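You operate a simulated robot arm through the tools that you are given. There is no shell and no other tool. Be economical: measure what you need, move in short steps, check, and stop when the job is done.

The job below is to be done with a simulated robot arm. You get a single attempt, and the scene is never put back.

## Task
Stack the job card marked "SET" from the tall table top on top of the job card that says "vise". Put the carton from the tall table top on the side bench top. Put one of the steel plates from the starboard rear bench top on the set-up card. Close the sliding lid. Press the green button two times. Push the green drawer shut. Take the board from the corner end of the side bench and leave it on the tall table top. Put the meter on the side bench top away on the store bench. Do these in any order. Set down upright: carton.

Only the result counts: the job must be done as asked and must still hold three seconds after the hand-in. Knocking over, shifting, dropping, spilling or breaking anything else fails it. A push-on lid holds only when it is set on centred and level and pressed home; a screw cap is set on level and turned clockwise until tight.

## Robot
A 7-joint arm with a vacuum gripper on a trunk, on a base that drives. Base frame: it is fixed to the floor where the robot stands at the start and does not move with it; the origin is under the middle of the robot, x ahead of it, y to its left, z up; the surface under the hand at the start is at about z = 0.94. Readings come in m, rad, newtons and seconds.
With the tool pointing down near the work surface it reaches from about 0.1 to 0.8 m from the robot's upright axis, wherever it stands. Its first joint turns from -2.897 to 2.897 rad. Places, roughly: board (11x8x2 cm) [1, -2.4, 0.9]; carton (15x7x8 cm) [0.4, -0.3, 1]; green button [-0.6, -4.1, 0.9]; green drawer [-0.9, -4.2, 0.9]; job card [0.5, -0.25, 1]; meter [1, -2, 1]; set-up card [1.25, -2.25, 0.75]; side bench [1.2, -2.3, 0.9]; sliding lid [0.6, -4.4, 0.9]; steel plate (7x7x2 cm) [0.5, -4.3, 0.9]; store bench [-5.1, -2.9, 0.9]; tall table [0.6, 0.3, 0.9]. Payload 1.88 kg.
Tool frame: the origin (TCP) lies in the middle of the cups' lips, and z points out of the cups. The gripper has 1 cup of 0.032 m across, covering 0.032 by 0.032 m (tool x, y); the bellows give 0.014 m. With the vacuum on, a cup seals on a smooth face that it is pressed against (1 to 4 N); it does not hold porous or soft things. The pull reaches 41 N.
Orientation is that of the tool frame in the base frame, as a unit quaternion [x, y, z, w]. With the cups facing straight down, the tool's x points along the base's -x, its y along +y and its z along -z.

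## Interface
- The arm moves only by the tool send_rows. Its argument "targets" is a list of rows, each a list of 7 numbers: the shift along the tool's x, y, z in m, then the turn, a rotation vector about the tool's x, y, z in rad, then the vacuum: 1 switches it on, -1 off. In form: [[x, y, z, rx, ry, rz, suction], ...]. A call has 1 to 10 rows; each row shifts and turns the commanded pose from where the row before left it, along the tool's axes as they then stand. Each row takes 0.2 s and may step no farther than 0.05 m and 0.15 rad from the row before; otherwise, or with a gripper value out of range, the whole call is refused. Where a pose cannot be reached the arm comes as near as it can. A force on the tool above 40 N (or 10 N above the force at the start of the call, whichever is more), or a blocked arm, ends the call early, and 0.2 s more pass. The pull builds up within a second once a cup has sealed. Time passes only in rows, and 0.2 s behind the last, so rows that do not move give it time. The reply holds the time, the measured pose of the TCP, the force on the tool along the base axes and the pull of the vacuum, in the units named above and with some noise, with the torque about the TCP (base axes, N m) and any sound that the robot's microphone picked up.
- Cameras (640 x 400 px; columns grow to the right, rows downward): "scene" is now at [-0.0057, 0.0981, 1.554]; the picture's right is [-0.77, -0.64, 0.00], its down [-0.40, 0.47, -0.79] and it looks along [0.51, -0.60, -0.62] (base axes); focal length 292 px, centre (320, 200). "wrist" rides on the gripper at [0.082, 0.014, -0.216] in the tool frame; the picture's right is [-0.17, 0.99, 0.00], its down [-0.91, -0.15, -0.37] and it looks along [-0.37, -0.06, 0.93] (tool axes); focal length 243 px, centre (320, 200). There is no depth. A picture from a camera that has moved, and an enlarged one, comes with that camera's place and axes in the base frame and with its lens.
- snapshot(camera): a new picture of that camera. No time passes.
- raise_lower(by): slides the trunk up (or, below 0, down) by that many m; the arm and the scene camera ride with it, the base frame stays. It gives what a move gives, with no picture.
- steer(legs): drives the robot by 1 to 6 legs, each [ahead, left, turn to the left] in m, m and rad, along the robot's own axes; the way and the turn of a leg run together, so that a leg with both is an arc; at most 1.5 m and 3.142 rad a leg. The arm and the cameras ride along, it lands a little off, and it stops where it bumps. It gives what a move gives.
- aim_head(pan, tilt): turns the head with the scene camera to pan (to the left, within 2.705 rad either way) and tilt (down, from -0.506 to 1.204), counted from straight ahead of the robot. It gives what a move gives.
- zoom(camera, box): a new picture of the part [left, top, right, bottom] of that camera's present view, enlarged. No time passes.
- hand_in(): hands the job in; it is judged then, once.

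Go step by step. Nothing tells you exact positions but the pictures and the camera data: compare them with the known pose of the tool, close in by small moves and look again before you grip or let go. The budget is 196 turns and 162 pictures, counting those below and the enlarged ones. Unless the task says otherwise, let go and move clear before handing in, and close with one line.

The tools are called after ">>>" as name(argument=value, ...) on one line, values as JSON. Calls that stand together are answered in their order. send_rows: Moves the arm, as the interface text tells. Its arguments: {"type":"object","properties":{"targets":{"type":"array","items":{"type":"array","items":{"type":"number"}}}},"required":["targets"]} The other tools are called the same way: raise_lower (by) slides the trunk up or down; steer (legs) drives the base; aim_head (pan, tilt) turns the head that bears the scene camera; snapshot (camera) takes a picture; zoom (camera, box) takes an enlarged picture of a part of a camera's view; hand_in () hands the job in.

At the start:

```text
time_s: 0.0
position: [0.3812, -0.2887, 1.2113]
ee_rot: [0.0, 1.0, -0.001, 0.0]
wrist_force: [0.2, 0.0, -0.7]
moment: [0.0, 0.01, -0.01]
pull: 0.1
trunk travel left (down, up): [-0.5, 0.09]
robot x, y, heading: [0.0009, -0.0017, -0.0]
head pan, tilt: [-0.873, 0.665]
```

scene: 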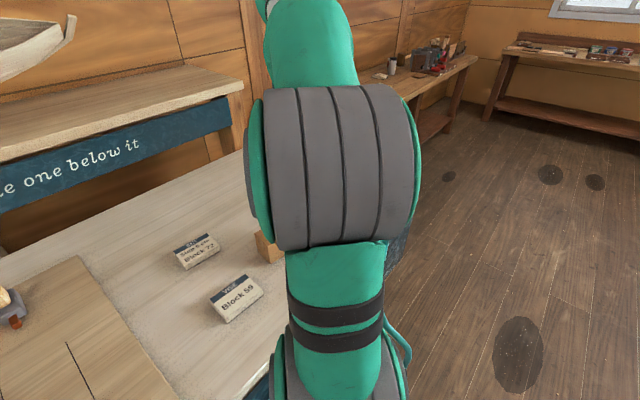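
wrist: 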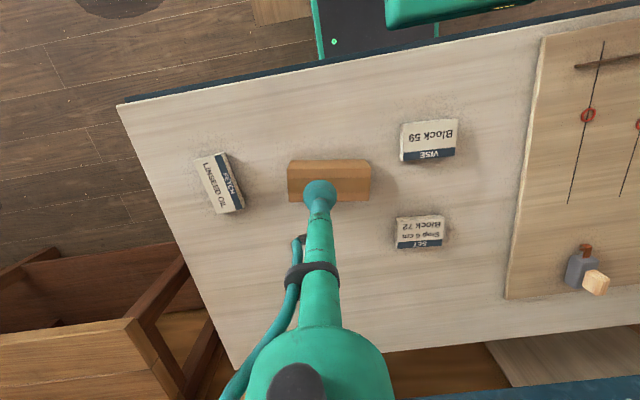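

I see the tall table with VISE and SET cards, a third card and the brown carton. I zoom in to read the cards before moving.

>>> zoom(camera="wrist", box=[180, 100, 480, 270])

>>> aim_head(pan=0.0, tilt=0.5)

>>> snapshot(camera="scene")

```text
2.13 times, centred on (330, 185) of wrist
camera zoom: at [0.2995, -0.2738, 1.4281], right [0.17, 0.99, 0.0], down [0.91, -0.15, 0.37], along [0.37, -0.06, -0.93], focal length 518 px, centre (299, 232)
```

zoom: 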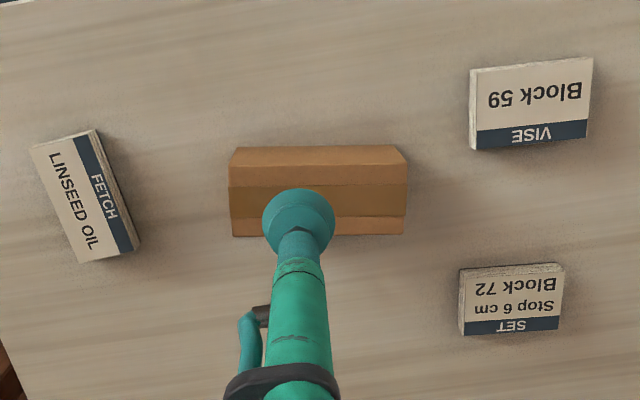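

```text
time_s: 1.2
position: [0.3813, -0.288, 1.2116]
ee_rot: [0.0, 1.0, 0.0, 0.0]
wrist_force: [0.4, 0.4, 1.3]
moment: [0.01, -0.02, -0.02]
pull: 0.0
trunk travel left (down, up): [-0.5, 0.09]
robot x, y, heading: [0.0005, 0.0025, -0.003]
head pan, tilt: [0.0, 0.499]
```

```text
158 pictures are left
camera scene: at [0.0298, 0.1641, 1.5687], right [0.0, -1.0, 0.0], down [-0.48, 0.0, -0.88], along [0.88, 0.0, -0.48], focal length 292 px, centre (320, 200)
```

scene: 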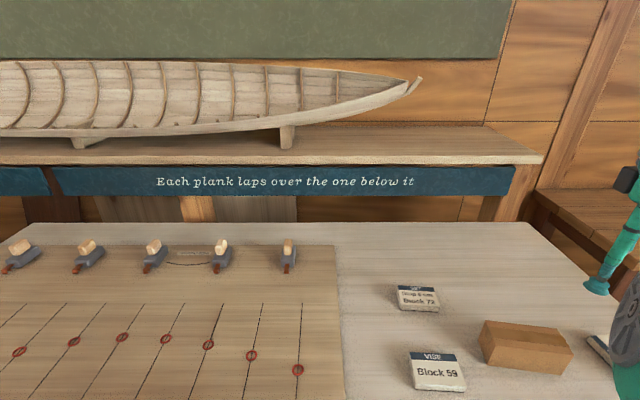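

SET card is around (0.596,-0.10), VISE around (0.40,-0.08), top about 0.96. I move above SET and look.

>>> send_rows(targets=[[-0.036, 0.0312, 0, 0, 0, 0, -1], [-0.036, 0.0312, 0, 0, 0, 0, -1], [-0.036, 0.0312, 0, 0, 0, 0, -1], [-0.036, 0.0312, 0, 0, 0, 0, -1], [-0.036, 0.0312, 0, 0, 0, 0, -1], [-0.035, 0.0312, 0, 0, 0, 0, -1], [0, 0, 0.05, 0, 0, 0, -1], [0, 0, 0.05, 0, 0, 0, -1], [0, 0, 0.05, 0, 0, 0, -1]])

>>> snapshot(camera="wrist")

```text
time_s: 3.2
position: [0.597, -0.0985, 1.0616]
ee_rot: [0.0, 1.0, 0.0, 0.001]
wrist_force: [-0.6, 0.5, -0.2]
moment: [0.02, -0.05, -0.01]
pull: 0.0
trunk travel left (down, up): [-0.5, 0.09]
robot x, y, heading: [0.0006, 0.0001, 0.003]
head pan, tilt: [0.0, 0.499]
```

```text
157 pictures are left
camera wrist: at [0.516, -0.0833, 1.2776], right [0.17, 0.99, 0.0], down [0.91, -0.15, 0.38], along [0.37, -0.06, -0.93], focal length 243 px, centre (320, 200)
```

wrist: 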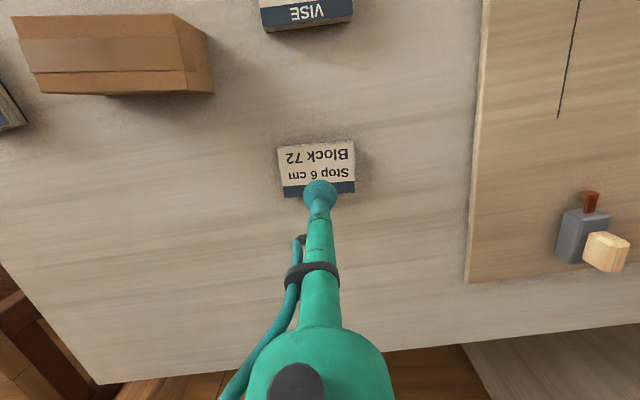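

Tool is centred over SET. I descend with vacuum on in small steps.

>>> send_rows(targets=[[0, 0, 0.04, 0, 0, 0, 1], [0, 0, 0.03, 0, 0, 0, 1], [0, 0, 0.012, 0, 0, 0, 1], [0, 0, 0.01, 0, 0, 0, 1], [0, 0, 0.005, 0, 0, 0, 1], [0, 0, 0, 0, 0, 0, 1]])

```text
time_s: 4.6
position: [0.5935, -0.1008, 0.9636]
ee_rot: [-0.001, 1.0, 0.0, 0.0]
wrist_force: [0.3, 0.0, -0.6]
moment: [0.01, 0.0, -0.01]
pull: 40.7
trunk travel left (down, up): [-0.5, 0.09]
robot x, y, heading: [0.0012, 0.0002, 0.004]
head pan, tilt: [0.0, 0.499]
```

Sealed. I lift and move over VISE, then look.

>>> send_rows(targets=[[0, 0, -0.04, 0, 0, 0, 1], [0, 0, -0.05, 0, 0, 0, 1], [0.04, 0.005, 0, 0, 0, 0, 1], [0.04, 0.005, 0, 0, 0, 0, 1], [0.04, 0.005, 0, 0, 0, 0, 1], [0.04, 0.005, 0, 0, 0, 0, 1], [0.036, 0.0, 0, 0, 0, 0, 1], [0, 0, 0, 0, 0, 0, 1]])

>>> snapshot(camera="wrist")

>>> snapshot(camera="scene")

```text
time_s: 6.4
position: [0.3999, -0.0813, 1.0512]
ee_rot: [0.001, 1.0, 0.0, 0.0]
wrist_force: [0.1, -0.5, -0.2]
moment: [0.0, 0.0, -0.01]
pull: 40.7
trunk travel left (down, up): [-0.5, 0.09]
robot x, y, heading: [0.0009, 0.0016, 0.002]
head pan, tilt: [0.0, 0.499]
```

```text
156 pictures are left
camera wrist: at [0.3187, -0.0668, 1.267], right [0.17, 0.99, 0.0], down [0.91, -0.15, 0.37], along [0.37, -0.06, -0.93], focal length 243 px, centre (320, 200)
```

wrist: 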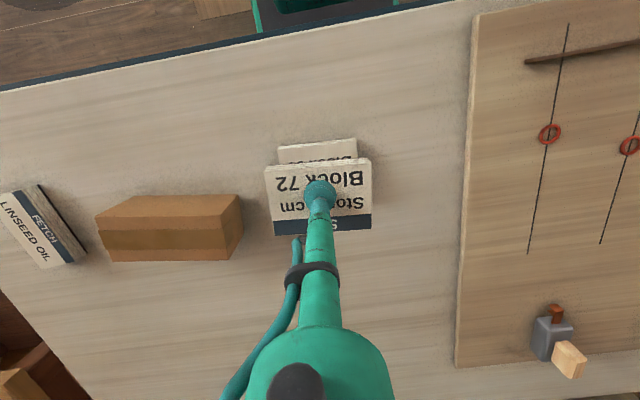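

```text
155 pictures are left
camera scene: at [0.0294, 0.1643, 1.5687], right [0.0, -1.0, 0.0], down [-0.48, 0.0, -0.88], along [0.88, 0.0, -0.48], focal length 292 px, centre (320, 200)
```

scene: 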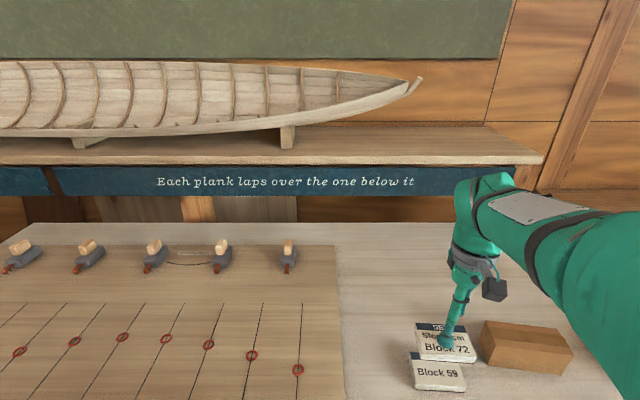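

Aligned over VISE within a couple of mm. Lowering gently.

>>> send_rows(targets=[[-0.001, 0, 0.04, 0, 0, 0, 1], [0, 0, 0.02, 0, 0, 0, 1], [0, 0, 0.004, 0, 0, 0, 1], [0, 0, 0, 0, 0, 0, 1]])

>>> snapshot(camera="wrist")

```text
time_s: 7.4
position: [0.4009, -0.081, 0.9904]
ee_rot: [0.0, 1.0, 0.001, 0.0]
wrist_force: [-0.1, -0.8, -0.6]
moment: [0.0, -0.01, -0.02]
pull: 40.9
trunk travel left (down, up): [-0.5, 0.09]
robot x, y, heading: [-0.0018, 0.003, -0.001]
head pan, tilt: [0.0, 0.499]
```

```text
154 pictures are left
camera wrist: at [0.3196, -0.0661, 1.2064], right [0.17, 0.99, 0.0], down [0.91, -0.15, 0.37], along [0.37, -0.06, -0.93], focal length 243 px, centre (320, 200)
```

wrist: 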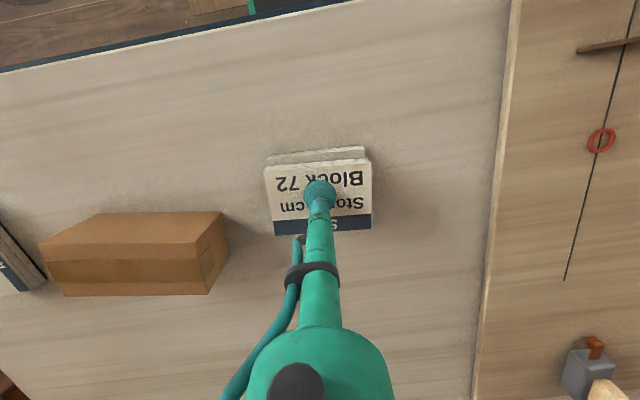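

Good. Down a bit further until contact, then release.

>>> send_rows(targets=[[0.003, 0, 0.004, 0, 0, 0, 1], [0, 0, 0.003, 0, 0, 0, 1], [0, 0, 0, 0, 0, 0, 1]])

```text
time_s: 8.2
position: [0.3976, -0.0799, 0.9831]
ee_rot: [0.0, 1.0, 0.0, 0.002]
wrist_force: [-2.5, 1.7, 9.0]
moment: [0.0, 0.04, -0.01]
pull: 41.2
trunk travel left (down, up): [-0.5, 0.09]
robot x, y, heading: [0.0002, -0.0016, 0.005]
head pan, tilt: [0.0, 0.499]
```

Contact made. Release and go up, then look.

>>> send_rows(targets=[[0, 0, 0, 0, 0, 0, -1], [0, 0, 0, 0, 0, 0, -1], [0, 0, -0.01, 0, 0, 0, -1], [0, 0, -0.05, 0, 0, 0, -1], [0, 0, -0.05, 0, 0, 0, -1], [0, -0.04, 0, 0, 0, 0, -1], [0, -0.05, 0, 0, 0, 0, -1], [0, -0.05, 0, 0, 0, 0, -1], [0, -0.05, 0, 0, 0, 0, -1]])

>>> snapshot(camera="wrist")

>>> snapshot(camera="scene")

```text
time_s: 10.2
position: [0.4011, -0.2741, 1.0938]
ee_rot: [0.0, 1.0, 0.0, 0.0]
wrist_force: [-0.6, -0.1, 1.0]
moment: [-0.05, -0.02, -0.03]
pull: 0.0
trunk travel left (down, up): [-0.5, 0.09]
robot x, y, heading: [0.0004, -0.0031, 0.0]
head pan, tilt: [0.0, 0.499]
```

```text
153 pictures are left
camera wrist: at [0.3183, -0.259, 1.3098], right [0.17, 0.99, 0.0], down [0.91, -0.15, 0.37], along [0.37, -0.06, -0.93], focal length 243 px, centre (320, 200)
```

wrist: 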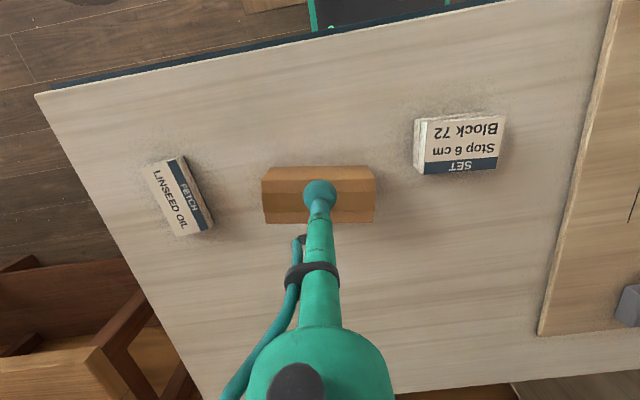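

```text
152 pictures are left
camera scene: at [0.0297, 0.1642, 1.5687], right [0.0, -1.0, 0.0], down [-0.48, 0.0, -0.88], along [0.88, 0.0, -0.48], focal length 292 px, centre (320, 200)
```

scene: 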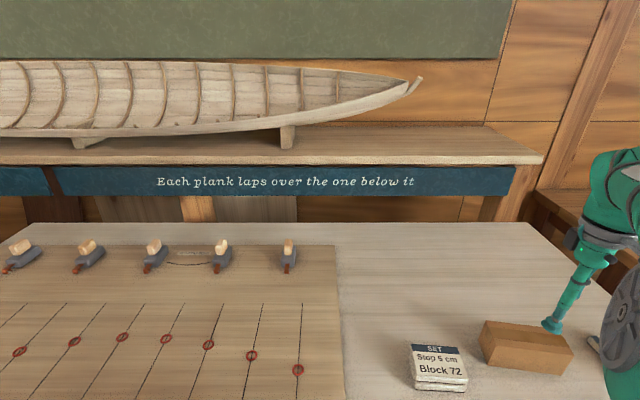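

Stack is good. Carton top centre is about (0.435,-0.280), top ~1.02. Picking it up.

>>> send_rows(targets=[[-0.034, -0.005, 0, 0, 0, 0, 1], [0, 0, 0.04, 0, 0, 0, 1], [0, 0, 0.02, 0, 0, 0, 1], [0, 0, 0.009, 0, 0, 0, 1], [0, 0, 0.007, 0, 0, 0, 1], [0, 0, 0.0, 0, 0, 0, 1]])

```text
time_s: 11.6
position: [0.4303, -0.277, 1.0174]
ee_rot: [-0.001, 1.0, 0.001, 0.0]
wrist_force: [0.3, -0.5, 0.2]
moment: [-0.03, 0.02, -0.03]
pull: 0.0
trunk travel left (down, up): [-0.5, 0.09]
robot x, y, heading: [0.0013, -0.0007, 0.003]
head pan, tilt: [0.0, 0.499]
```

>>> send_rows(targets=[[0, 0, 0.006, 0, 0, 0, 1], [0, 0, 0.005, 0, 0, 0, 1], [0, 0, 0.0, 0, 0, 0, 1], [0, 0, 0.0, 0, 0, 0, 1]])

```text
time_s: 12.6
position: [0.4326, -0.2762, 1.0091]
ee_rot: [0.0, 1.0, -0.001, 0.002]
wrist_force: [-1.5, 0.0, 21.5]
moment: [0.08, -0.02, -0.22]
pull: 40.8
trunk travel left (down, up): [-0.5, 0.09]
robot x, y, heading: [-0.0038, 0.0011, -0.0]
head pan, tilt: [0.0, 0.499]
```

Sealed. Lift and tuck toward the body, and look right.

>>> send_rows(targets=[[0, 0, -0.02, 0, 0, 0, 1], [0, 0, -0.04, 0, 0, 0, 1], [0, 0, -0.05, 0, 0, 0, 1], [0, 0, -0.05, 0, 0, 0, 1], [0, 0, 0, 0, 0, 0, 1]])

>>> aim_head(pan=-1.1, tilt=0.4)

>>> snapshot(camera="scene")

>>> snapshot(camera="wrist")

```text
time_s: 13.8
position: [0.4335, -0.2763, 1.1667]
ee_rot: [-0.001, 1.0, 0.0, 0.0]
wrist_force: [0.4, 0.6, -3.8]
moment: [0.03, 0.04, 0.01]
pull: 41.1
trunk travel left (down, up): [-0.5, 0.09]
robot x, y, heading: [0.0011, -0.0018, -0.001]
head pan, tilt: [0.0, 0.499]
```

```text
time_s: 15.1
position: [0.4329, -0.2761, 1.1661]
ee_rot: [0.0, 1.0, 0.0, 0.0]
wrist_force: [0.1, -0.5, -3.9]
moment: [0.01, 0.03, -0.02]
pull: 40.7
trunk travel left (down, up): [-0.5, 0.09]
robot x, y, heading: [0.0007, 0.0007, -0.001]
head pan, tilt: [-1.1, 0.4]
```

```text
151 pictures are left
camera scene: at [-0.019, 0.0816, 1.5778], right [-0.89, -0.45, 0.0], down [-0.18, 0.35, -0.92], along [0.42, -0.82, -0.39], focal length 292 px, centre (320, 200)
```

scene: 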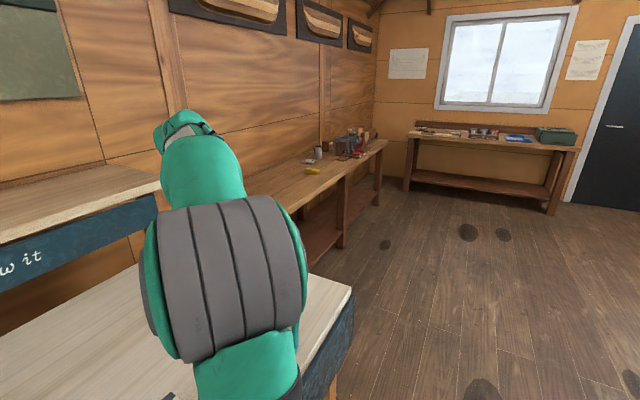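

```text
150 pictures are left
camera wrist: at [0.3515, -0.262, 1.3827], right [0.17, 0.99, 0.0], down [0.91, -0.15, 0.37], along [0.37, -0.06, -0.93], focal length 243 px, centre (320, 200)
```

wrist: 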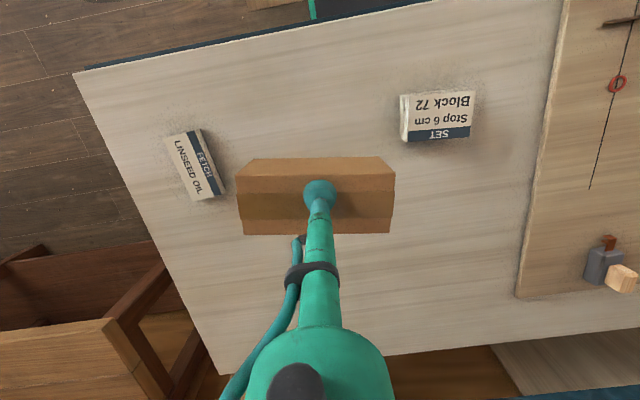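

Carton held. I drive back and slide right along to the side bench, then look.

>>> steer(legs=[[-0.2, 0, 0], [0, -1.3, 0]])

>>> aim_head(pan=-0.5, tilt=0.5)

>>> snapshot(camera="scene")

>>> snapshot(camera="wrist")

```text
time_s: 22.8
position: [0.2103, -1.5899, 1.1664]
ee_rot: [0.013, 1.0, 0.0, 0.0]
wrist_force: [0.0, 0.1, -3.7]
moment: [-0.04, 0.04, 0.01]
pull: 41.6
trunk travel left (down, up): [-0.5, 0.09]
robot x, y, heading: [-0.2149, -1.3026, -0.025]
head pan, tilt: [-1.1, 0.4]
```

```text
time_s: 23.8
position: [0.2082, -1.5911, 1.166]
ee_rot: [0.013, 1.0, -0.001, 0.0]
wrist_force: [0.6, 0.1, -3.6]
moment: [-0.01, 0.06, -0.01]
pull: 40.9
trunk travel left (down, up): [-0.5, 0.09]
robot x, y, heading: [-0.219, -1.303, -0.031]
head pan, tilt: [-0.499, 0.499]
```

```text
149 pictures are left
camera scene: at [-0.1945, -1.1824, 1.5687], right [-0.5, -0.86, 0.0], down [-0.41, 0.24, -0.88], along [0.76, -0.44, -0.48], focal length 292 px, centre (320, 200)
```

scene: 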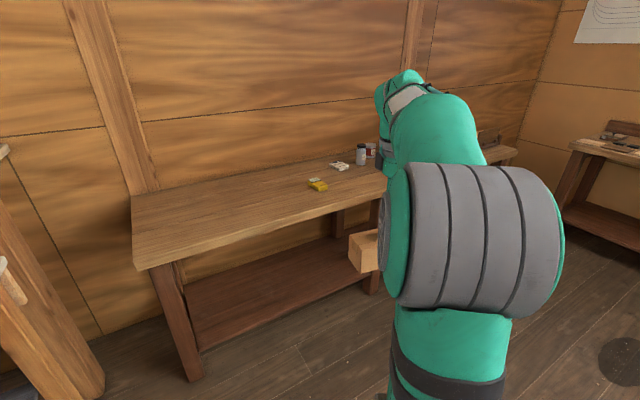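

```text
148 pictures are left
camera wrist: at [0.1278, -1.5737, 1.3827], right [0.19, 0.98, 0.0], down [0.91, -0.18, 0.37], along [0.37, -0.07, -0.93], focal length 243 px, centre (320, 200)
```

wrist: 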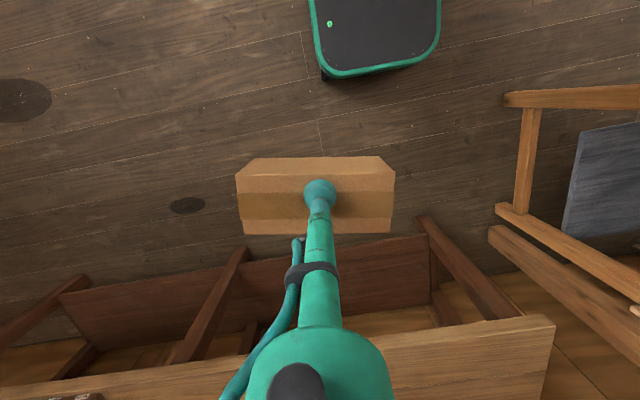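

Bench top ≈0.85, near corner around (0.84,-1.01). I drive forward toward an empty stretch of the bench.

>>> steer(legs=[[0.5, 0, 0.03]])

>>> snapshot(camera="wrist")

>>> aim_head(pan=-0.2, tilt=0.5)

>>> snapshot(camera="scene")

```text
time_s: 26.8
position: [0.7138, -1.5866, 1.1665]
ee_rot: [-0.001, 1.0, 0.0, 0.0]
wrist_force: [0.0, 0.2, -4.4]
moment: [0.02, 0.07, -0.01]
pull: 40.4
trunk travel left (down, up): [-0.5, 0.09]
robot x, y, heading: [0.281, -1.3069, -0.002]
head pan, tilt: [-0.499, 0.499]
```

```text
147 pictures are left
camera wrist: at [0.6325, -1.5714, 1.3826], right [0.17, 0.99, 0.0], down [0.91, -0.15, 0.37], along [0.37, -0.06, -0.93], focal length 243 px, centre (320, 200)
```

wrist: 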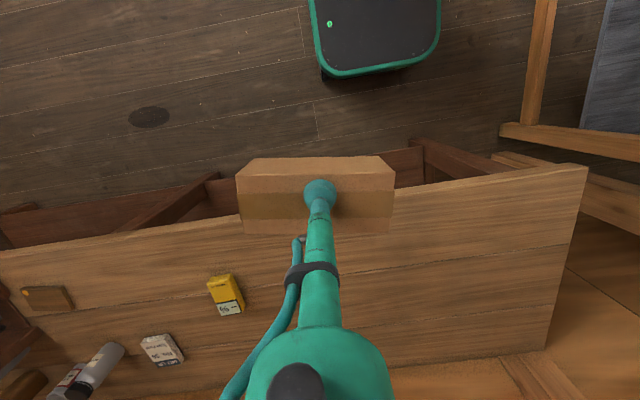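

```text
time_s: 27.6
position: [0.7141, -1.5861, 1.1655]
ee_rot: [0.001, 1.0, 0.0, 0.0]
wrist_force: [0.5, -0.7, -4.1]
moment: [-0.01, 0.03, 0.01]
pull: 40.3
trunk travel left (down, up): [-0.5, 0.09]
robot x, y, heading: [0.2797, -1.3118, -0.002]
head pan, tilt: [-0.201, 0.499]
```

```text
146 pictures are left
camera scene: at [0.3092, -1.1632, 1.5687], right [-0.2, -0.98, 0.0], down [-0.47, 0.1, -0.88], along [0.86, -0.18, -0.48], focal length 292 px, centre (320, 200)
```

scene: 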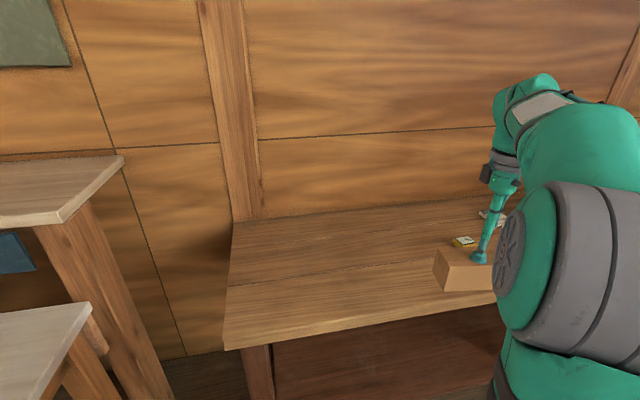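

I extend over the bench to about (1.01,-1.37) and lower partway.

>>> send_rows(targets=[[-0.0375, 0.0275, 0, 0, 0, 0, 1], [-0.0375, 0.0275, 0, 0, 0, 0, 1], [-0.0375, 0.0275, 0, 0, 0, 0, 1], [-0.0375, 0.0275, 0, 0, 0, 0, 1], [-0.0375, 0.0275, 0, 0, 0, 0, 1], [-0.0375, 0.0275, 0, 0, 0, 0, 1], [-0.0375, 0.0275, 0, 0, 0, 0, 1], [-0.0375, 0.0275, 0.03, 0, 0, 0, 1], [0, 0, 0.05, 0, 0, 0, 1], [0, 0, 0.05, 0, 0, 0, 1]])

>>> snapshot(camera="scene")

>>> snapshot(camera="wrist")

```text
refused: row 8 steps farther than a row can; nothing moved
```

```text
145 pictures are left
camera scene: at [0.3092, -1.1632, 1.5687], right [-0.2, -0.98, 0.0], down [-0.47, 0.1, -0.88], along [0.86, -0.18, -0.48], focal length 292 px, centre (320, 200)
```

scene: 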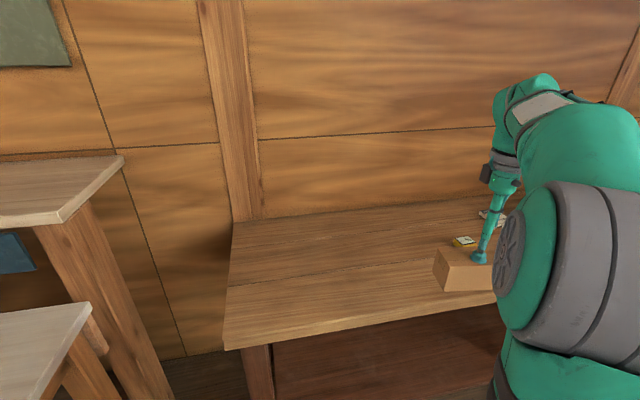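

```text
144 pictures are left
camera wrist: at [0.6325, -1.5714, 1.3826], right [0.17, 0.99, 0.0], down [0.91, -0.15, 0.37], along [0.37, -0.06, -0.93], focal length 243 px, centre (320, 200)
```

wrist: 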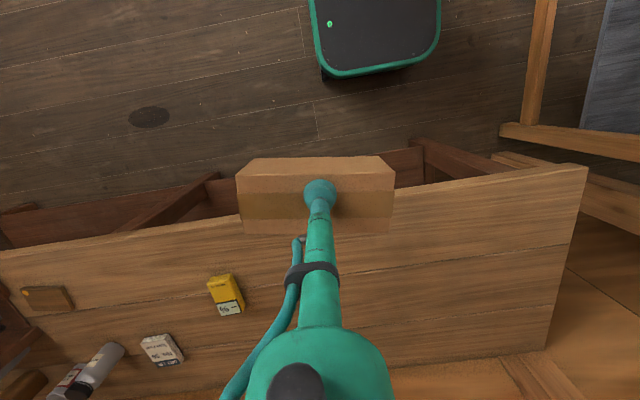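

A row was too long; resend with smaller steps.

>>> send_rows(targets=[[-0.0375, 0.0275, 0, 0, 0, 0, 1], [-0.0375, 0.0275, 0, 0, 0, 0, 1], [-0.0375, 0.0275, 0, 0, 0, 0, 1], [-0.0375, 0.0275, 0, 0, 0, 0, 1], [-0.0375, 0.0275, 0, 0, 0, 0, 1], [-0.0375, 0.0275, 0, 0, 0, 0, 1], [-0.0375, 0.0275, 0, 0, 0, 0, 1], [-0.0375, 0.0275, 0.0, 0, 0, 0, 1], [0, 0, 0.05, 0, 0, 0, 1], [0, 0, 0.05, 0, 0, 0, 1]])

>>> snapshot(camera="scene")

>>> snapshot(camera="wrist")

```text
time_s: 29.8
position: [1.0067, -1.3652, 1.0589]
ee_rot: [0.001, 1.0, 0.0, 0.0]
wrist_force: [-1.1, -0.2, -3.8]
moment: [0.02, 0.02, -0.04]
pull: 40.6
out of reach, approached as far as the arm can: row 8
trunk travel left (down, up): [-0.5, 0.09]
robot x, y, heading: [0.2827, -1.3093, 0.004]
head pan, tilt: [-0.201, 0.499]
```

```text
143 pictures are left
camera scene: at [0.3098, -1.1631, 1.5686], right [-0.2, -0.98, 0.0], down [-0.47, 0.1, -0.88], along [0.86, -0.18, -0.48], focal length 292 px, centre (320, 200)
```

scene: 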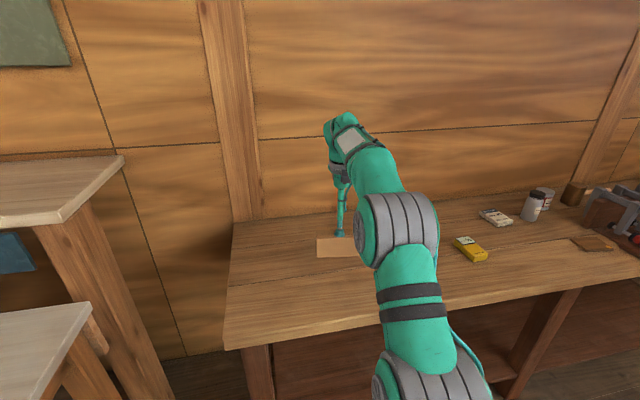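

```text
142 pictures are left
camera wrist: at [0.9243, -1.3505, 1.2743], right [0.17, 0.99, 0.0], down [0.91, -0.15, 0.37], along [0.37, -0.06, -0.93], focal length 243 px, centre (320, 200)
```

wrist: 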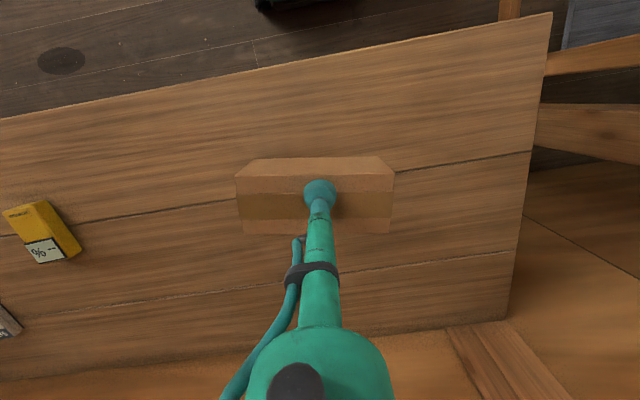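

Over empty bench. Lower toward 0.93 watching force.

>>> send_rows(targets=[[0, 0, 0.05, 0, 0, 0, 1], [0, 0, 0.04, 0, 0, 0, 1], [0, 0, 0.015, 0, 0, 0, 1], [0, 0, 0.006, 0, 0, 0, 1], [0, 0, 0, 0, 0, 0, 1]])

>>> snapshot(camera="scene")

```text
time_s: 31.0
position: [1.004, -1.3656, 0.9482]
ee_rot: [0.001, 1.0, -0.001, 0.0]
wrist_force: [0.8, -0.8, -4.0]
moment: [0.05, 0.04, -0.01]
pull: 40.6
trunk travel left (down, up): [-0.5, 0.09]
robot x, y, heading: [0.2785, -1.3046, 0.002]
head pan, tilt: [-0.201, 0.499]
```

```text
141 pictures are left
camera scene: at [0.3094, -1.1631, 1.5687], right [-0.2, -0.98, 0.0], down [-0.47, 0.1, -0.88], along [0.86, -0.18, -0.48], focal length 292 px, centre (320, 200)
```

scene: 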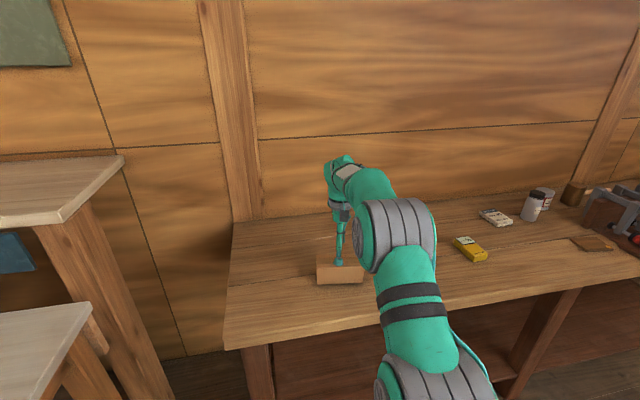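

>>> send_rows(targets=[[0, 0, 0.008, 0, 0, 0, 1], [0, 0, 0.005, 0, 0, 0, 1], [0, 0, 0.004, 0, 0, 0, 1], [0, 0, 0, 0, 0, 0, 1]])

>>> zoom(camera="scene", box=[220, 180, 420, 320])

```text
time_s: 32.0
position: [1.0037, -1.3642, 0.9325]
ee_rot: [0.0, 1.0, -0.001, 0.0]
wrist_force: [-0.7, -0.5, -3.7]
moment: [0.08, 0.07, 0.02]
pull: 40.8
trunk travel left (down, up): [-0.5, 0.09]
robot x, y, heading: [0.2794, -1.3088, 0.003]
head pan, tilt: [-0.201, 0.499]
```

```text
2.86 times, centred on (320, 250) of scene
camera zoom: at [0.3094, -1.1631, 1.5687], right [-0.2, -0.98, 0.0], down [-0.47, 0.1, -0.88], along [0.86, -0.18, -0.48], focal length 833 px, centre (320, 57)
```

zoom: 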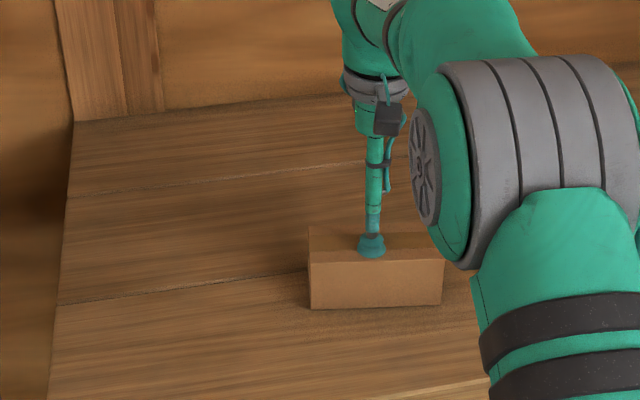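

>>> send_rows(targets=[[0, 0, 0.005, 0, 0, 0, 1], [0, 0, 0.004, 0, 0, 0, 1], [0, 0, 0.0, 0, 0, 0, 1]])

```text
time_s: 32.8
position: [1.0039, -1.3646, 0.9276]
ee_rot: [0.0, 1.0, 0.0, 0.005]
wrist_force: [-3.9, 4.2, 29.5]
moment: [-0.08, 0.03, -0.24]
pull: 40.8
trunk travel left (down, up): [-0.5, 0.09]
robot x, y, heading: [0.2798, -1.3109, -0.0]
head pan, tilt: [-0.201, 0.499]
```

Contact. Ease up, release, retreat, and move toward the meter to look.

>>> send_rows(targets=[[0, 0, -0.003, 0, 0, 0, 1], [0, 0, 0, 0, 0, 0, -1], [0, 0, 0, 0, 0, 0, -1], [0, 0, -0.005, 0, 0, 0, -1], [0, 0, -0.04, 0, 0, 0, -1], [0, 0, -0.05, 0, 0, 0, -1], [0, 0, -0.05, 0, 0, 0, -1], [0.05, 0, 0, 0, 0, 0, -1], [0.05, 0, 0, 0, 0, 0, -1], [0.05, 0, 0, 0, 0, 0, -1]])

>>> snapshot(camera="scene")

>>> snapshot(camera="wrist")

```text
time_s: 35.0
position: [0.8525, -1.365, 1.0705]
ee_rot: [0.0, 1.0, 0.0, 0.0]
wrist_force: [1.0, 0.0, 0.0]
moment: [-0.02, 0.07, -0.01]
pull: 0.0
trunk travel left (down, up): [-0.5, 0.09]
robot x, y, heading: [0.2801, -1.3067, 0.003]
head pan, tilt: [-0.201, 0.499]
```

```text
139 pictures are left
camera scene: at [0.3094, -1.163, 1.5687], right [-0.2, -0.98, 0.0], down [-0.47, 0.1, -0.88], along [0.86, -0.18, -0.48], focal length 292 px, centre (320, 200)
```

scene: 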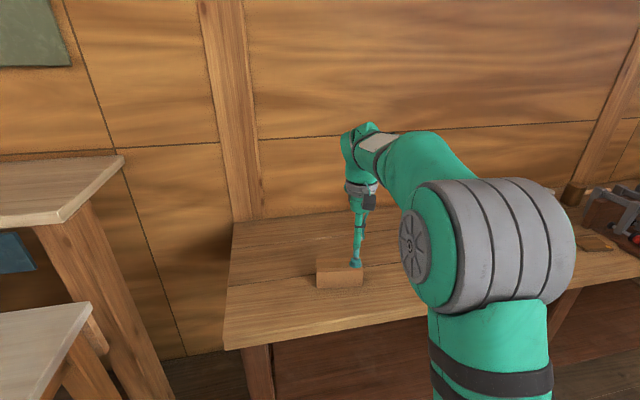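

```text
138 pictures are left
camera wrist: at [0.7714, -1.3512, 1.2869], right [0.17, 0.99, 0.0], down [0.91, -0.15, 0.37], along [0.37, -0.06, -0.93], focal length 243 px, centre (320, 200)
```

wrist: 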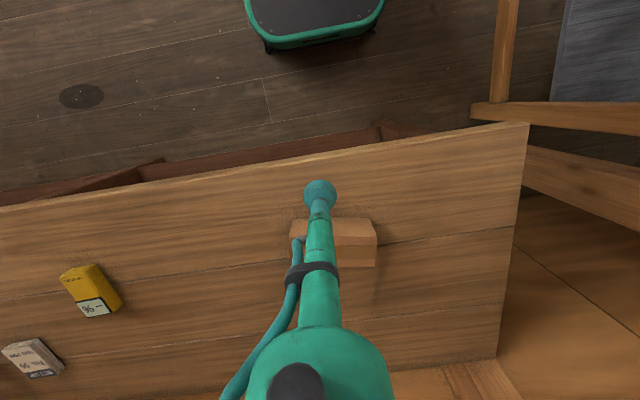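

Carton stands upright. Retract the arm, and slide right to look at meter, set-up card and board.

>>> send_rows(targets=[[0.05, 0, -0.01, 0, 0, 0, -1], [0.045, 0, -0.02, 0, 0, 0, -1], [0.045, 0, -0.02, 0, 0, 0, -1], [0.045, 0, -0.02, 0, 0, 0, -1]])

>>> steer(legs=[[0, -0.8, 0]])

>>> aim_head(pan=-0.2, tilt=0.6)

>>> snapshot(camera="scene")

>>> snapshot(camera="wrist")

```text
refused: row 1 steps farther than a row can; nothing moved
```

```text
time_s: 39.3
position: [0.8515, -2.1757, 1.0717]
ee_rot: [0.002, 1.0, 0.0, -0.001]
wrist_force: [-0.1, 0.3, -0.2]
moment: [0.01, 0.01, -0.01]
pull: 0.1
trunk travel left (down, up): [-0.5, 0.09]
robot x, y, heading: [0.2837, -2.1159, -0.007]
head pan, tilt: [-0.201, 0.499]
```

```text
time_s: 40.0
position: [0.8508, -2.176, 1.0692]
ee_rot: [0.001, 1.0, 0.0, 0.0]
wrist_force: [-0.9, -0.2, -0.7]
moment: [0.02, -0.02, -0.02]
pull: 0.0
trunk travel left (down, up): [-0.5, 0.09]
robot x, y, heading: [0.2796, -2.1172, -0.004]
head pan, tilt: [-0.201, 0.6]
```

```text
137 pictures are left
camera scene: at [0.3053, -1.9712, 1.5596], right [-0.2, -0.98, 0.0], down [-0.55, 0.11, -0.83], along [0.81, -0.17, -0.56], focal length 292 px, centre (320, 200)
```

scene: 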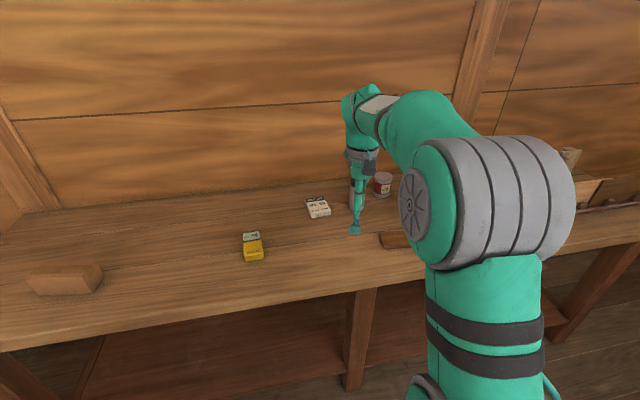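

```text
136 pictures are left
camera wrist: at [0.7699, -2.1615, 1.287], right [0.17, 0.99, 0.0], down [0.91, -0.16, 0.37], along [0.37, -0.06, -0.93], focal length 243 px, centre (320, 200)
```

wrist: 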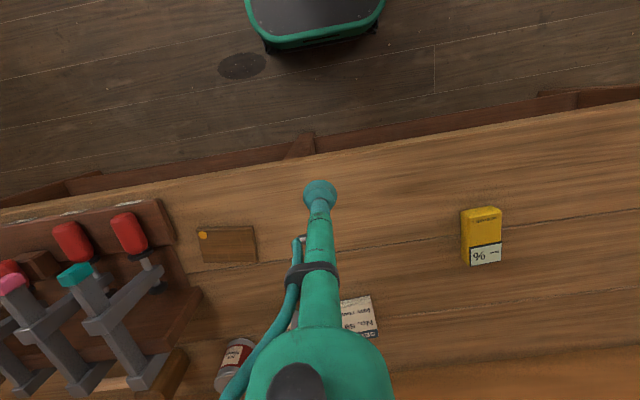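

Board is at about (0.994,-2.38), dark face with a sticker at one corner. I drive a bit closer and position over it.

>>> steer(legs=[[0.05, -0.17, 0]])

>>> send_rows(targets=[[-0.04, -0.01, 0, 0, 0, 0, -1], [-0.04, -0.01, 0, 0, 0, 0, -1], [0, 0, 0.04, 0, 0, 0, -1], [0, 0, 0, 0, 0, 0, -1]])

>>> snapshot(camera="wrist")

```text
time_s: 41.5
position: [0.9004, -2.3506, 1.0719]
ee_rot: [0.004, 1.0, 0.0, 0.0]
wrist_force: [1.2, 0.0, -0.2]
moment: [-0.02, -0.01, 0.0]
pull: 0.2
trunk travel left (down, up): [-0.5, 0.09]
robot x, y, heading: [0.3271, -2.2862, -0.01]
head pan, tilt: [-0.201, 0.6]
```

```text
time_s: 42.5
position: [0.98, -2.3702, 1.0309]
ee_rot: [0.004, 1.0, 0.0, -0.001]
wrist_force: [0.6, 0.0, 0.6]
moment: [0.01, -0.01, -0.02]
pull: 0.1
trunk travel left (down, up): [-0.5, 0.09]
robot x, y, heading: [0.3271, -2.2885, -0.007]
head pan, tilt: [-0.201, 0.6]
```

```text
135 pictures are left
camera wrist: at [0.8989, -2.3543, 1.2474], right [0.17, 0.98, 0.0], down [0.91, -0.16, 0.37], along [0.37, -0.07, -0.93], focal length 243 px, centre (320, 200)
```

wrist: 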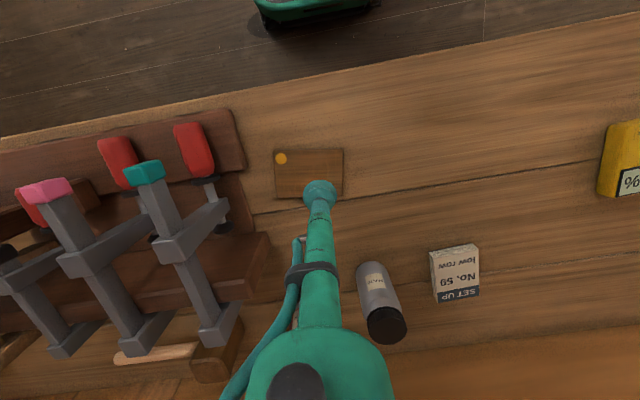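

Adjust to board centre (0.998,-2.389) and descend with vacuum on.

>>> send_rows(targets=[[-0.017, -0.018, 0, 0, 0, 0, 1], [0, 0, 0.05, 0, 0, 0, 1], [0, 0, 0.05, 0, 0, 0, 1], [0, 0, 0.03, 0, 0, 0, 1], [0, 0, 0.012, 0, 0, 0, 1], [0, 0, 0.006, 0, 0, 0, 1], [0, 0, 0.005, 0, 0, 0, 1], [0, 0, 0, 0, 0, 0, 1]])

```text
time_s: 44.3
position: [0.9968, -2.3874, 0.8774]
ee_rot: [0.005, 1.0, 0.0, 0.001]
wrist_force: [0.8, -0.1, 0.0]
moment: [0.01, 0.01, -0.03]
pull: 0.1
trunk travel left (down, up): [-0.5, 0.09]
robot x, y, heading: [0.3277, -2.2859, -0.013]
head pan, tilt: [-0.201, 0.6]
```

>>> send_rows(targets=[[0, 0, 0.005, 0, 0, 0, 1], [0, 0, 0.004, 0, 0, 0, 1], [0, 0, 0, 0, 0, 0, 1], [0, 0, 0, 0, 0, 0, 1]])

```text
time_s: 45.3
position: [0.9965, -2.3871, 0.8699]
ee_rot: [0.004, 1.0, 0.0, 0.002]
wrist_force: [-0.8, 2.6, 17.4]
moment: [0.02, 0.07, -0.07]
pull: 40.5
trunk travel left (down, up): [-0.5, 0.09]
robot x, y, heading: [0.3253, -2.2862, -0.009]
head pan, tilt: [-0.201, 0.6]
```

Board held. Lift and retract.

>>> send_rows(targets=[[0, 0, -0.02, 0, 0, 0, 1], [0, 0, -0.05, 0, 0, 0, 1], [0, 0, -0.05, 0, 0, 0, 1], [0, 0, -0.05, 0, 0, 0, 1], [0, 0, -0.05, 0, 0, 0, 1], [0, 0, -0.05, 0, 0, 0, 1], [0.05, 0, 0, 0, 0, 0, 1], [0.05, 0, 0, 0, 0, 0, 1], [0.05, 0, 0, 0, 0, 0, 1], [0.05, 0, 0, 0, 0, 0, 1]])

>>> snapshot(camera="wrist")

```text
time_s: 47.5
position: [0.7956, -2.387, 1.139]
ee_rot: [0.004, 1.0, 0.0, 0.0]
wrist_force: [-0.2, -0.4, -1.2]
moment: [0.01, -0.01, 0.01]
pull: 40.9
trunk travel left (down, up): [-0.5, 0.09]
robot x, y, heading: [0.3284, -2.2888, -0.009]
head pan, tilt: [-0.201, 0.6]
```

```text
134 pictures are left
camera wrist: at [0.7145, -2.3715, 1.3554], right [0.17, 0.98, 0.0], down [0.91, -0.16, 0.37], along [0.37, -0.07, -0.93], focal length 243 px, centre (320, 200)
```

wrist: 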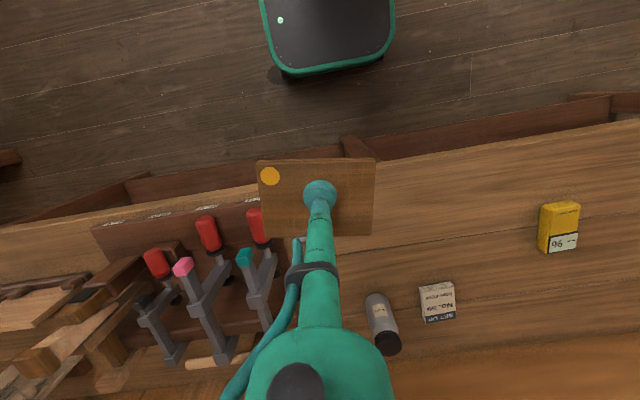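

Drive back and left to the tall table.

>>> steer(legs=[[-0.5, 0, 0.009], [0, 1.06, 0], [0, 1.04, 0]])

>>> snapshot(camera="wrist")

```text
time_s: 60.5
position: [0.2618, -0.2471, 1.1385]
ee_rot: [-0.021, 1.0, 0.0, 0.0]
wrist_force: [-0.5, -0.6, -0.5]
moment: [0.0, 0.01, 0.01]
pull: 40.6
trunk travel left (down, up): [-0.5, 0.09]
robot x, y, heading: [-0.2106, -0.1728, 0.042]
head pan, tilt: [-0.201, 0.6]
```

```text
133 pictures are left
camera wrist: at [0.1806, -0.235, 1.3556], right [0.12, 0.99, 0.0], down [0.92, -0.12, 0.37], along [0.37, -0.05, -0.93], focal length 243 px, centre (320, 200)
```

wrist: 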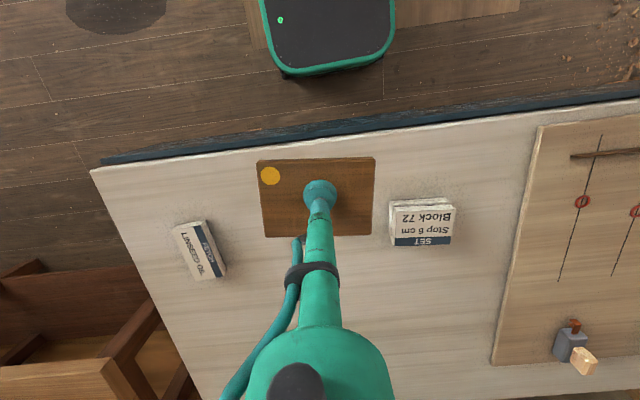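

Clear spot between the stack and the linseed card. Extend 0.2 and lower.

>>> send_rows(targets=[[-0.049, -0.009, 0, 0, 0, 0, 1], [-0.049, -0.009, 0, 0, 0, 0, 1], [-0.049, -0.009, 0, 0, 0, 0, 1], [-0.049, -0.009, 0, 0, 0, 0, 1], [0, 0, 0.05, 0, 0, 0, 1], [0, 0, 0.05, 0, 0, 0, 1], [0, 0, 0.05, 0, 0, 0, 1], [0, 0, 0, 0, 0, 0, 1]])

>>> snapshot(camera="wrist")

```text
time_s: 62.3
position: [0.4592, -0.2736, 0.9895]
ee_rot: [-0.021, 1.0, 0.001, 0.0]
wrist_force: [-0.1, 0.6, -0.5]
moment: [0.0, 0.01, 0.01]
pull: 40.9
trunk travel left (down, up): [-0.5, 0.09]
robot x, y, heading: [-0.2112, -0.1699, 0.041]
head pan, tilt: [-0.201, 0.6]
```

```text
132 pictures are left
camera wrist: at [0.3771, -0.2621, 1.2047], right [0.12, 0.99, 0.0], down [0.92, -0.12, 0.37], along [0.37, -0.05, -0.93], focal length 243 px, centre (320, 200)
```

wrist: 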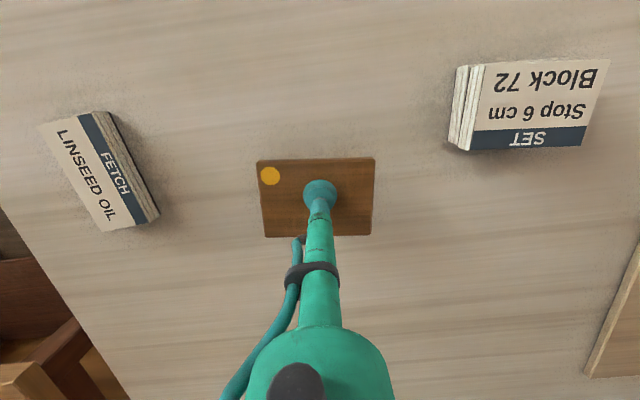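

>>> send_rows(targets=[[0, 0, 0.015, 0, 0, 0, 1], [0, 0, 0.006, 0, 0, 0, 1], [0, 0, 0.004, 0, 0, 0, 1], [0, 0, 0, 0, 0, 0, 1]])

```text
time_s: 63.3
position: [0.4601, -0.2731, 0.9648]
ee_rot: [-0.021, 1.0, 0.0, 0.0]
wrist_force: [-0.4, 0.5, -0.6]
moment: [0.02, -0.02, 0.03]
pull: 40.2
trunk travel left (down, up): [-0.5, 0.09]
robot x, y, heading: [-0.2079, -0.1686, 0.043]
head pan, tilt: [-0.201, 0.6]
```

>>> send_rows(targets=[[0, 0, 0.004, 0, 0, 0, 1], [0, 0, 0.003, 0, 0, 0, 1], [0, 0, 0, 0, 0, 0, 1]])

```text
time_s: 64.1
position: [0.46, -0.2736, 0.9574]
ee_rot: [-0.021, 1.0, 0.0, 0.0]
wrist_force: [0.8, -0.4, -0.5]
moment: [-0.02, -0.01, 0.02]
pull: 40.5
trunk travel left (down, up): [-0.5, 0.09]
robot x, y, heading: [-0.2112, -0.1688, 0.038]
head pan, tilt: [-0.201, 0.6]
```

>>> send_rows(targets=[[0, 0, 0.003, 0, 0, 0, 1], [0, 0, 0.003, 0, 0, 0, 1], [0, 0, 0, 0, 0, 0, 1]])

```text
time_s: 64.9
position: [0.4597, -0.2725, 0.9521]
ee_rot: [-0.021, 1.0, -0.001, 0.001]
wrist_force: [0.8, -1.5, 5.2]
moment: [-0.01, 0.03, -0.03]
pull: 40.9
trunk travel left (down, up): [-0.5, 0.09]
robot x, y, heading: [-0.2119, -0.172, 0.036]
head pan, tilt: [-0.201, 0.6]
```

Contact; release and lift.

>>> send_rows(targets=[[0, 0, 0, 0, 0, 0, -1], [0, 0, 0, 0, 0, 0, -1], [0, 0, -0.01, 0, 0, 0, -1], [0, 0, -0.05, 0, 0, 0, -1], [0, 0, -0.05, 0, 0, 0, -1], [0, 0, -0.05, 0, 0, 0, -1], [0.05, 0, 0, 0, 0, 0, -1], [0.05, 0, 0, 0, 0, 0, -1], [0.05, 0, 0, 0, 0, 0, -1], [0.05, 0, 0, 0, 0, 0, -1]])

>>> snapshot(camera="wrist")

```text
time_s: 67.1
position: [0.2578, -0.2818, 1.1089]
ee_rot: [-0.021, 1.0, 0.0, 0.0]
wrist_force: [0.5, -0.2, -0.2]
moment: [-0.03, 0.01, -0.04]
pull: 0.0
trunk travel left (down, up): [-0.5, 0.09]
robot x, y, heading: [-0.2139, -0.1733, 0.042]
head pan, tilt: [-0.201, 0.6]
```

```text
131 pictures are left
camera wrist: at [0.1761, -0.2704, 1.3244], right [0.12, 0.99, 0.0], down [0.92, -0.11, 0.37], along [0.37, -0.05, -0.93], focal length 243 px, centre (320, 200)
```

wrist: 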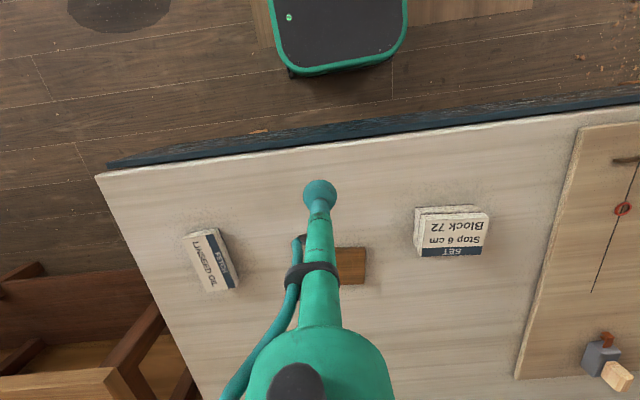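

Board is set down. Turn right and drive toward the rear bench.

>>> steer(legs=[[-0.1, 0, 0], [0, 0, -1.61], [1.3, 0, 0], [1.3, 0, 0]])

>>> aim_head(pan=0.0, tilt=0.4)

>>> snapshot(camera="scene")

```text
time_s: 84.8
position: [-0.4555, -3.3175, 1.1082]
ee_rot: [0.703, 0.711, 0.0, -0.001]
wrist_force: [0.9, -0.3, 1.7]
moment: [0.02, -0.05, 0.02]
pull: 0.1
trunk travel left (down, up): [-0.5, 0.09]
robot x, y, heading: [-0.3292, -2.8536, -1.564]
head pan, tilt: [-0.201, 0.6]
```

```text
time_s: 85.5
position: [-0.4558, -3.3166, 1.108]
ee_rot: [0.704, 0.71, 0.0, 0.001]
wrist_force: [-0.4, 0.3, -0.6]
moment: [0.0, -0.02, 0.01]
pull: 0.2
trunk travel left (down, up): [-0.5, 0.09]
robot x, y, heading: [-0.3323, -2.8499, -1.563]
head pan, tilt: [0.0, 0.4]
```

```text
130 pictures are left
camera scene: at [-0.1673, -2.8828, 1.5778], right [-1.0, -0.01, 0.0], down [0.0, 0.39, -0.92], along [0.01, -0.92, -0.39], focal length 292 px, centre (320, 200)
```

scene: 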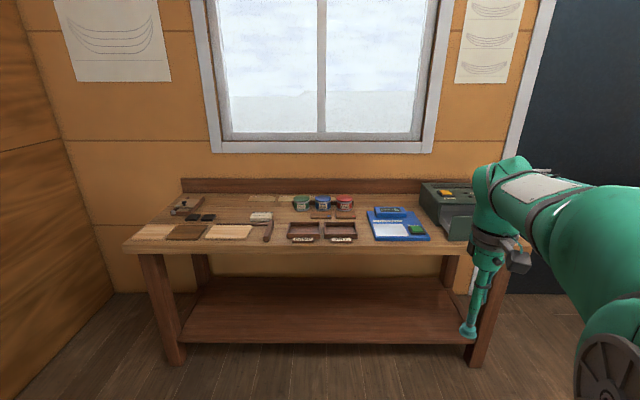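

>>> zoom(camera="scene", box=[120, 165, 320, 290])

>>> zoom(camera="scene", box=[280, 165, 500, 290])

```text
3.20 times, centred on (220, 228) of scene
camera zoom: at [-0.1673, -2.8828, 1.5778], right [-1.0, -0.01, 0.0], down [0.0, 0.39, -0.92], along [0.01, -0.92, -0.39], focal length 933 px, centre (640, 112)
```

zoom: 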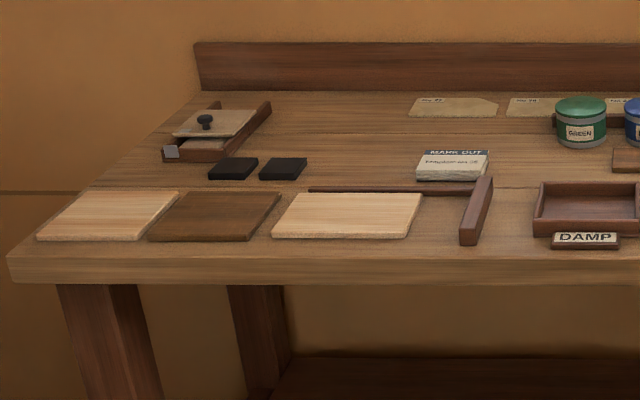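

```text
2.91 times, centred on (390, 228) of scene
camera zoom: at [-0.1673, -2.8828, 1.5778], right [-1.0, -0.01, 0.0], down [0.0, 0.39, -0.92], along [0.01, -0.92, -0.39], focal length 848 px, centre (116, 120)
```

zoom: 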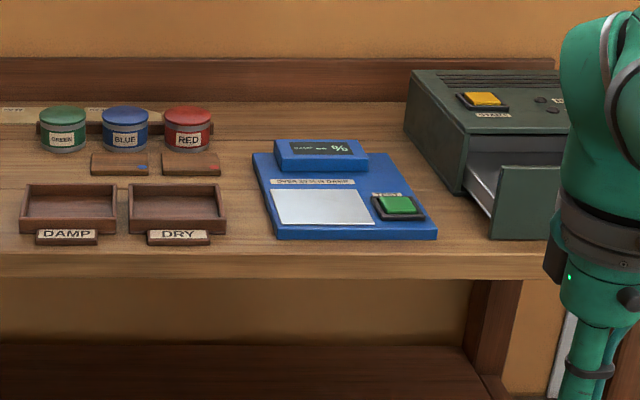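

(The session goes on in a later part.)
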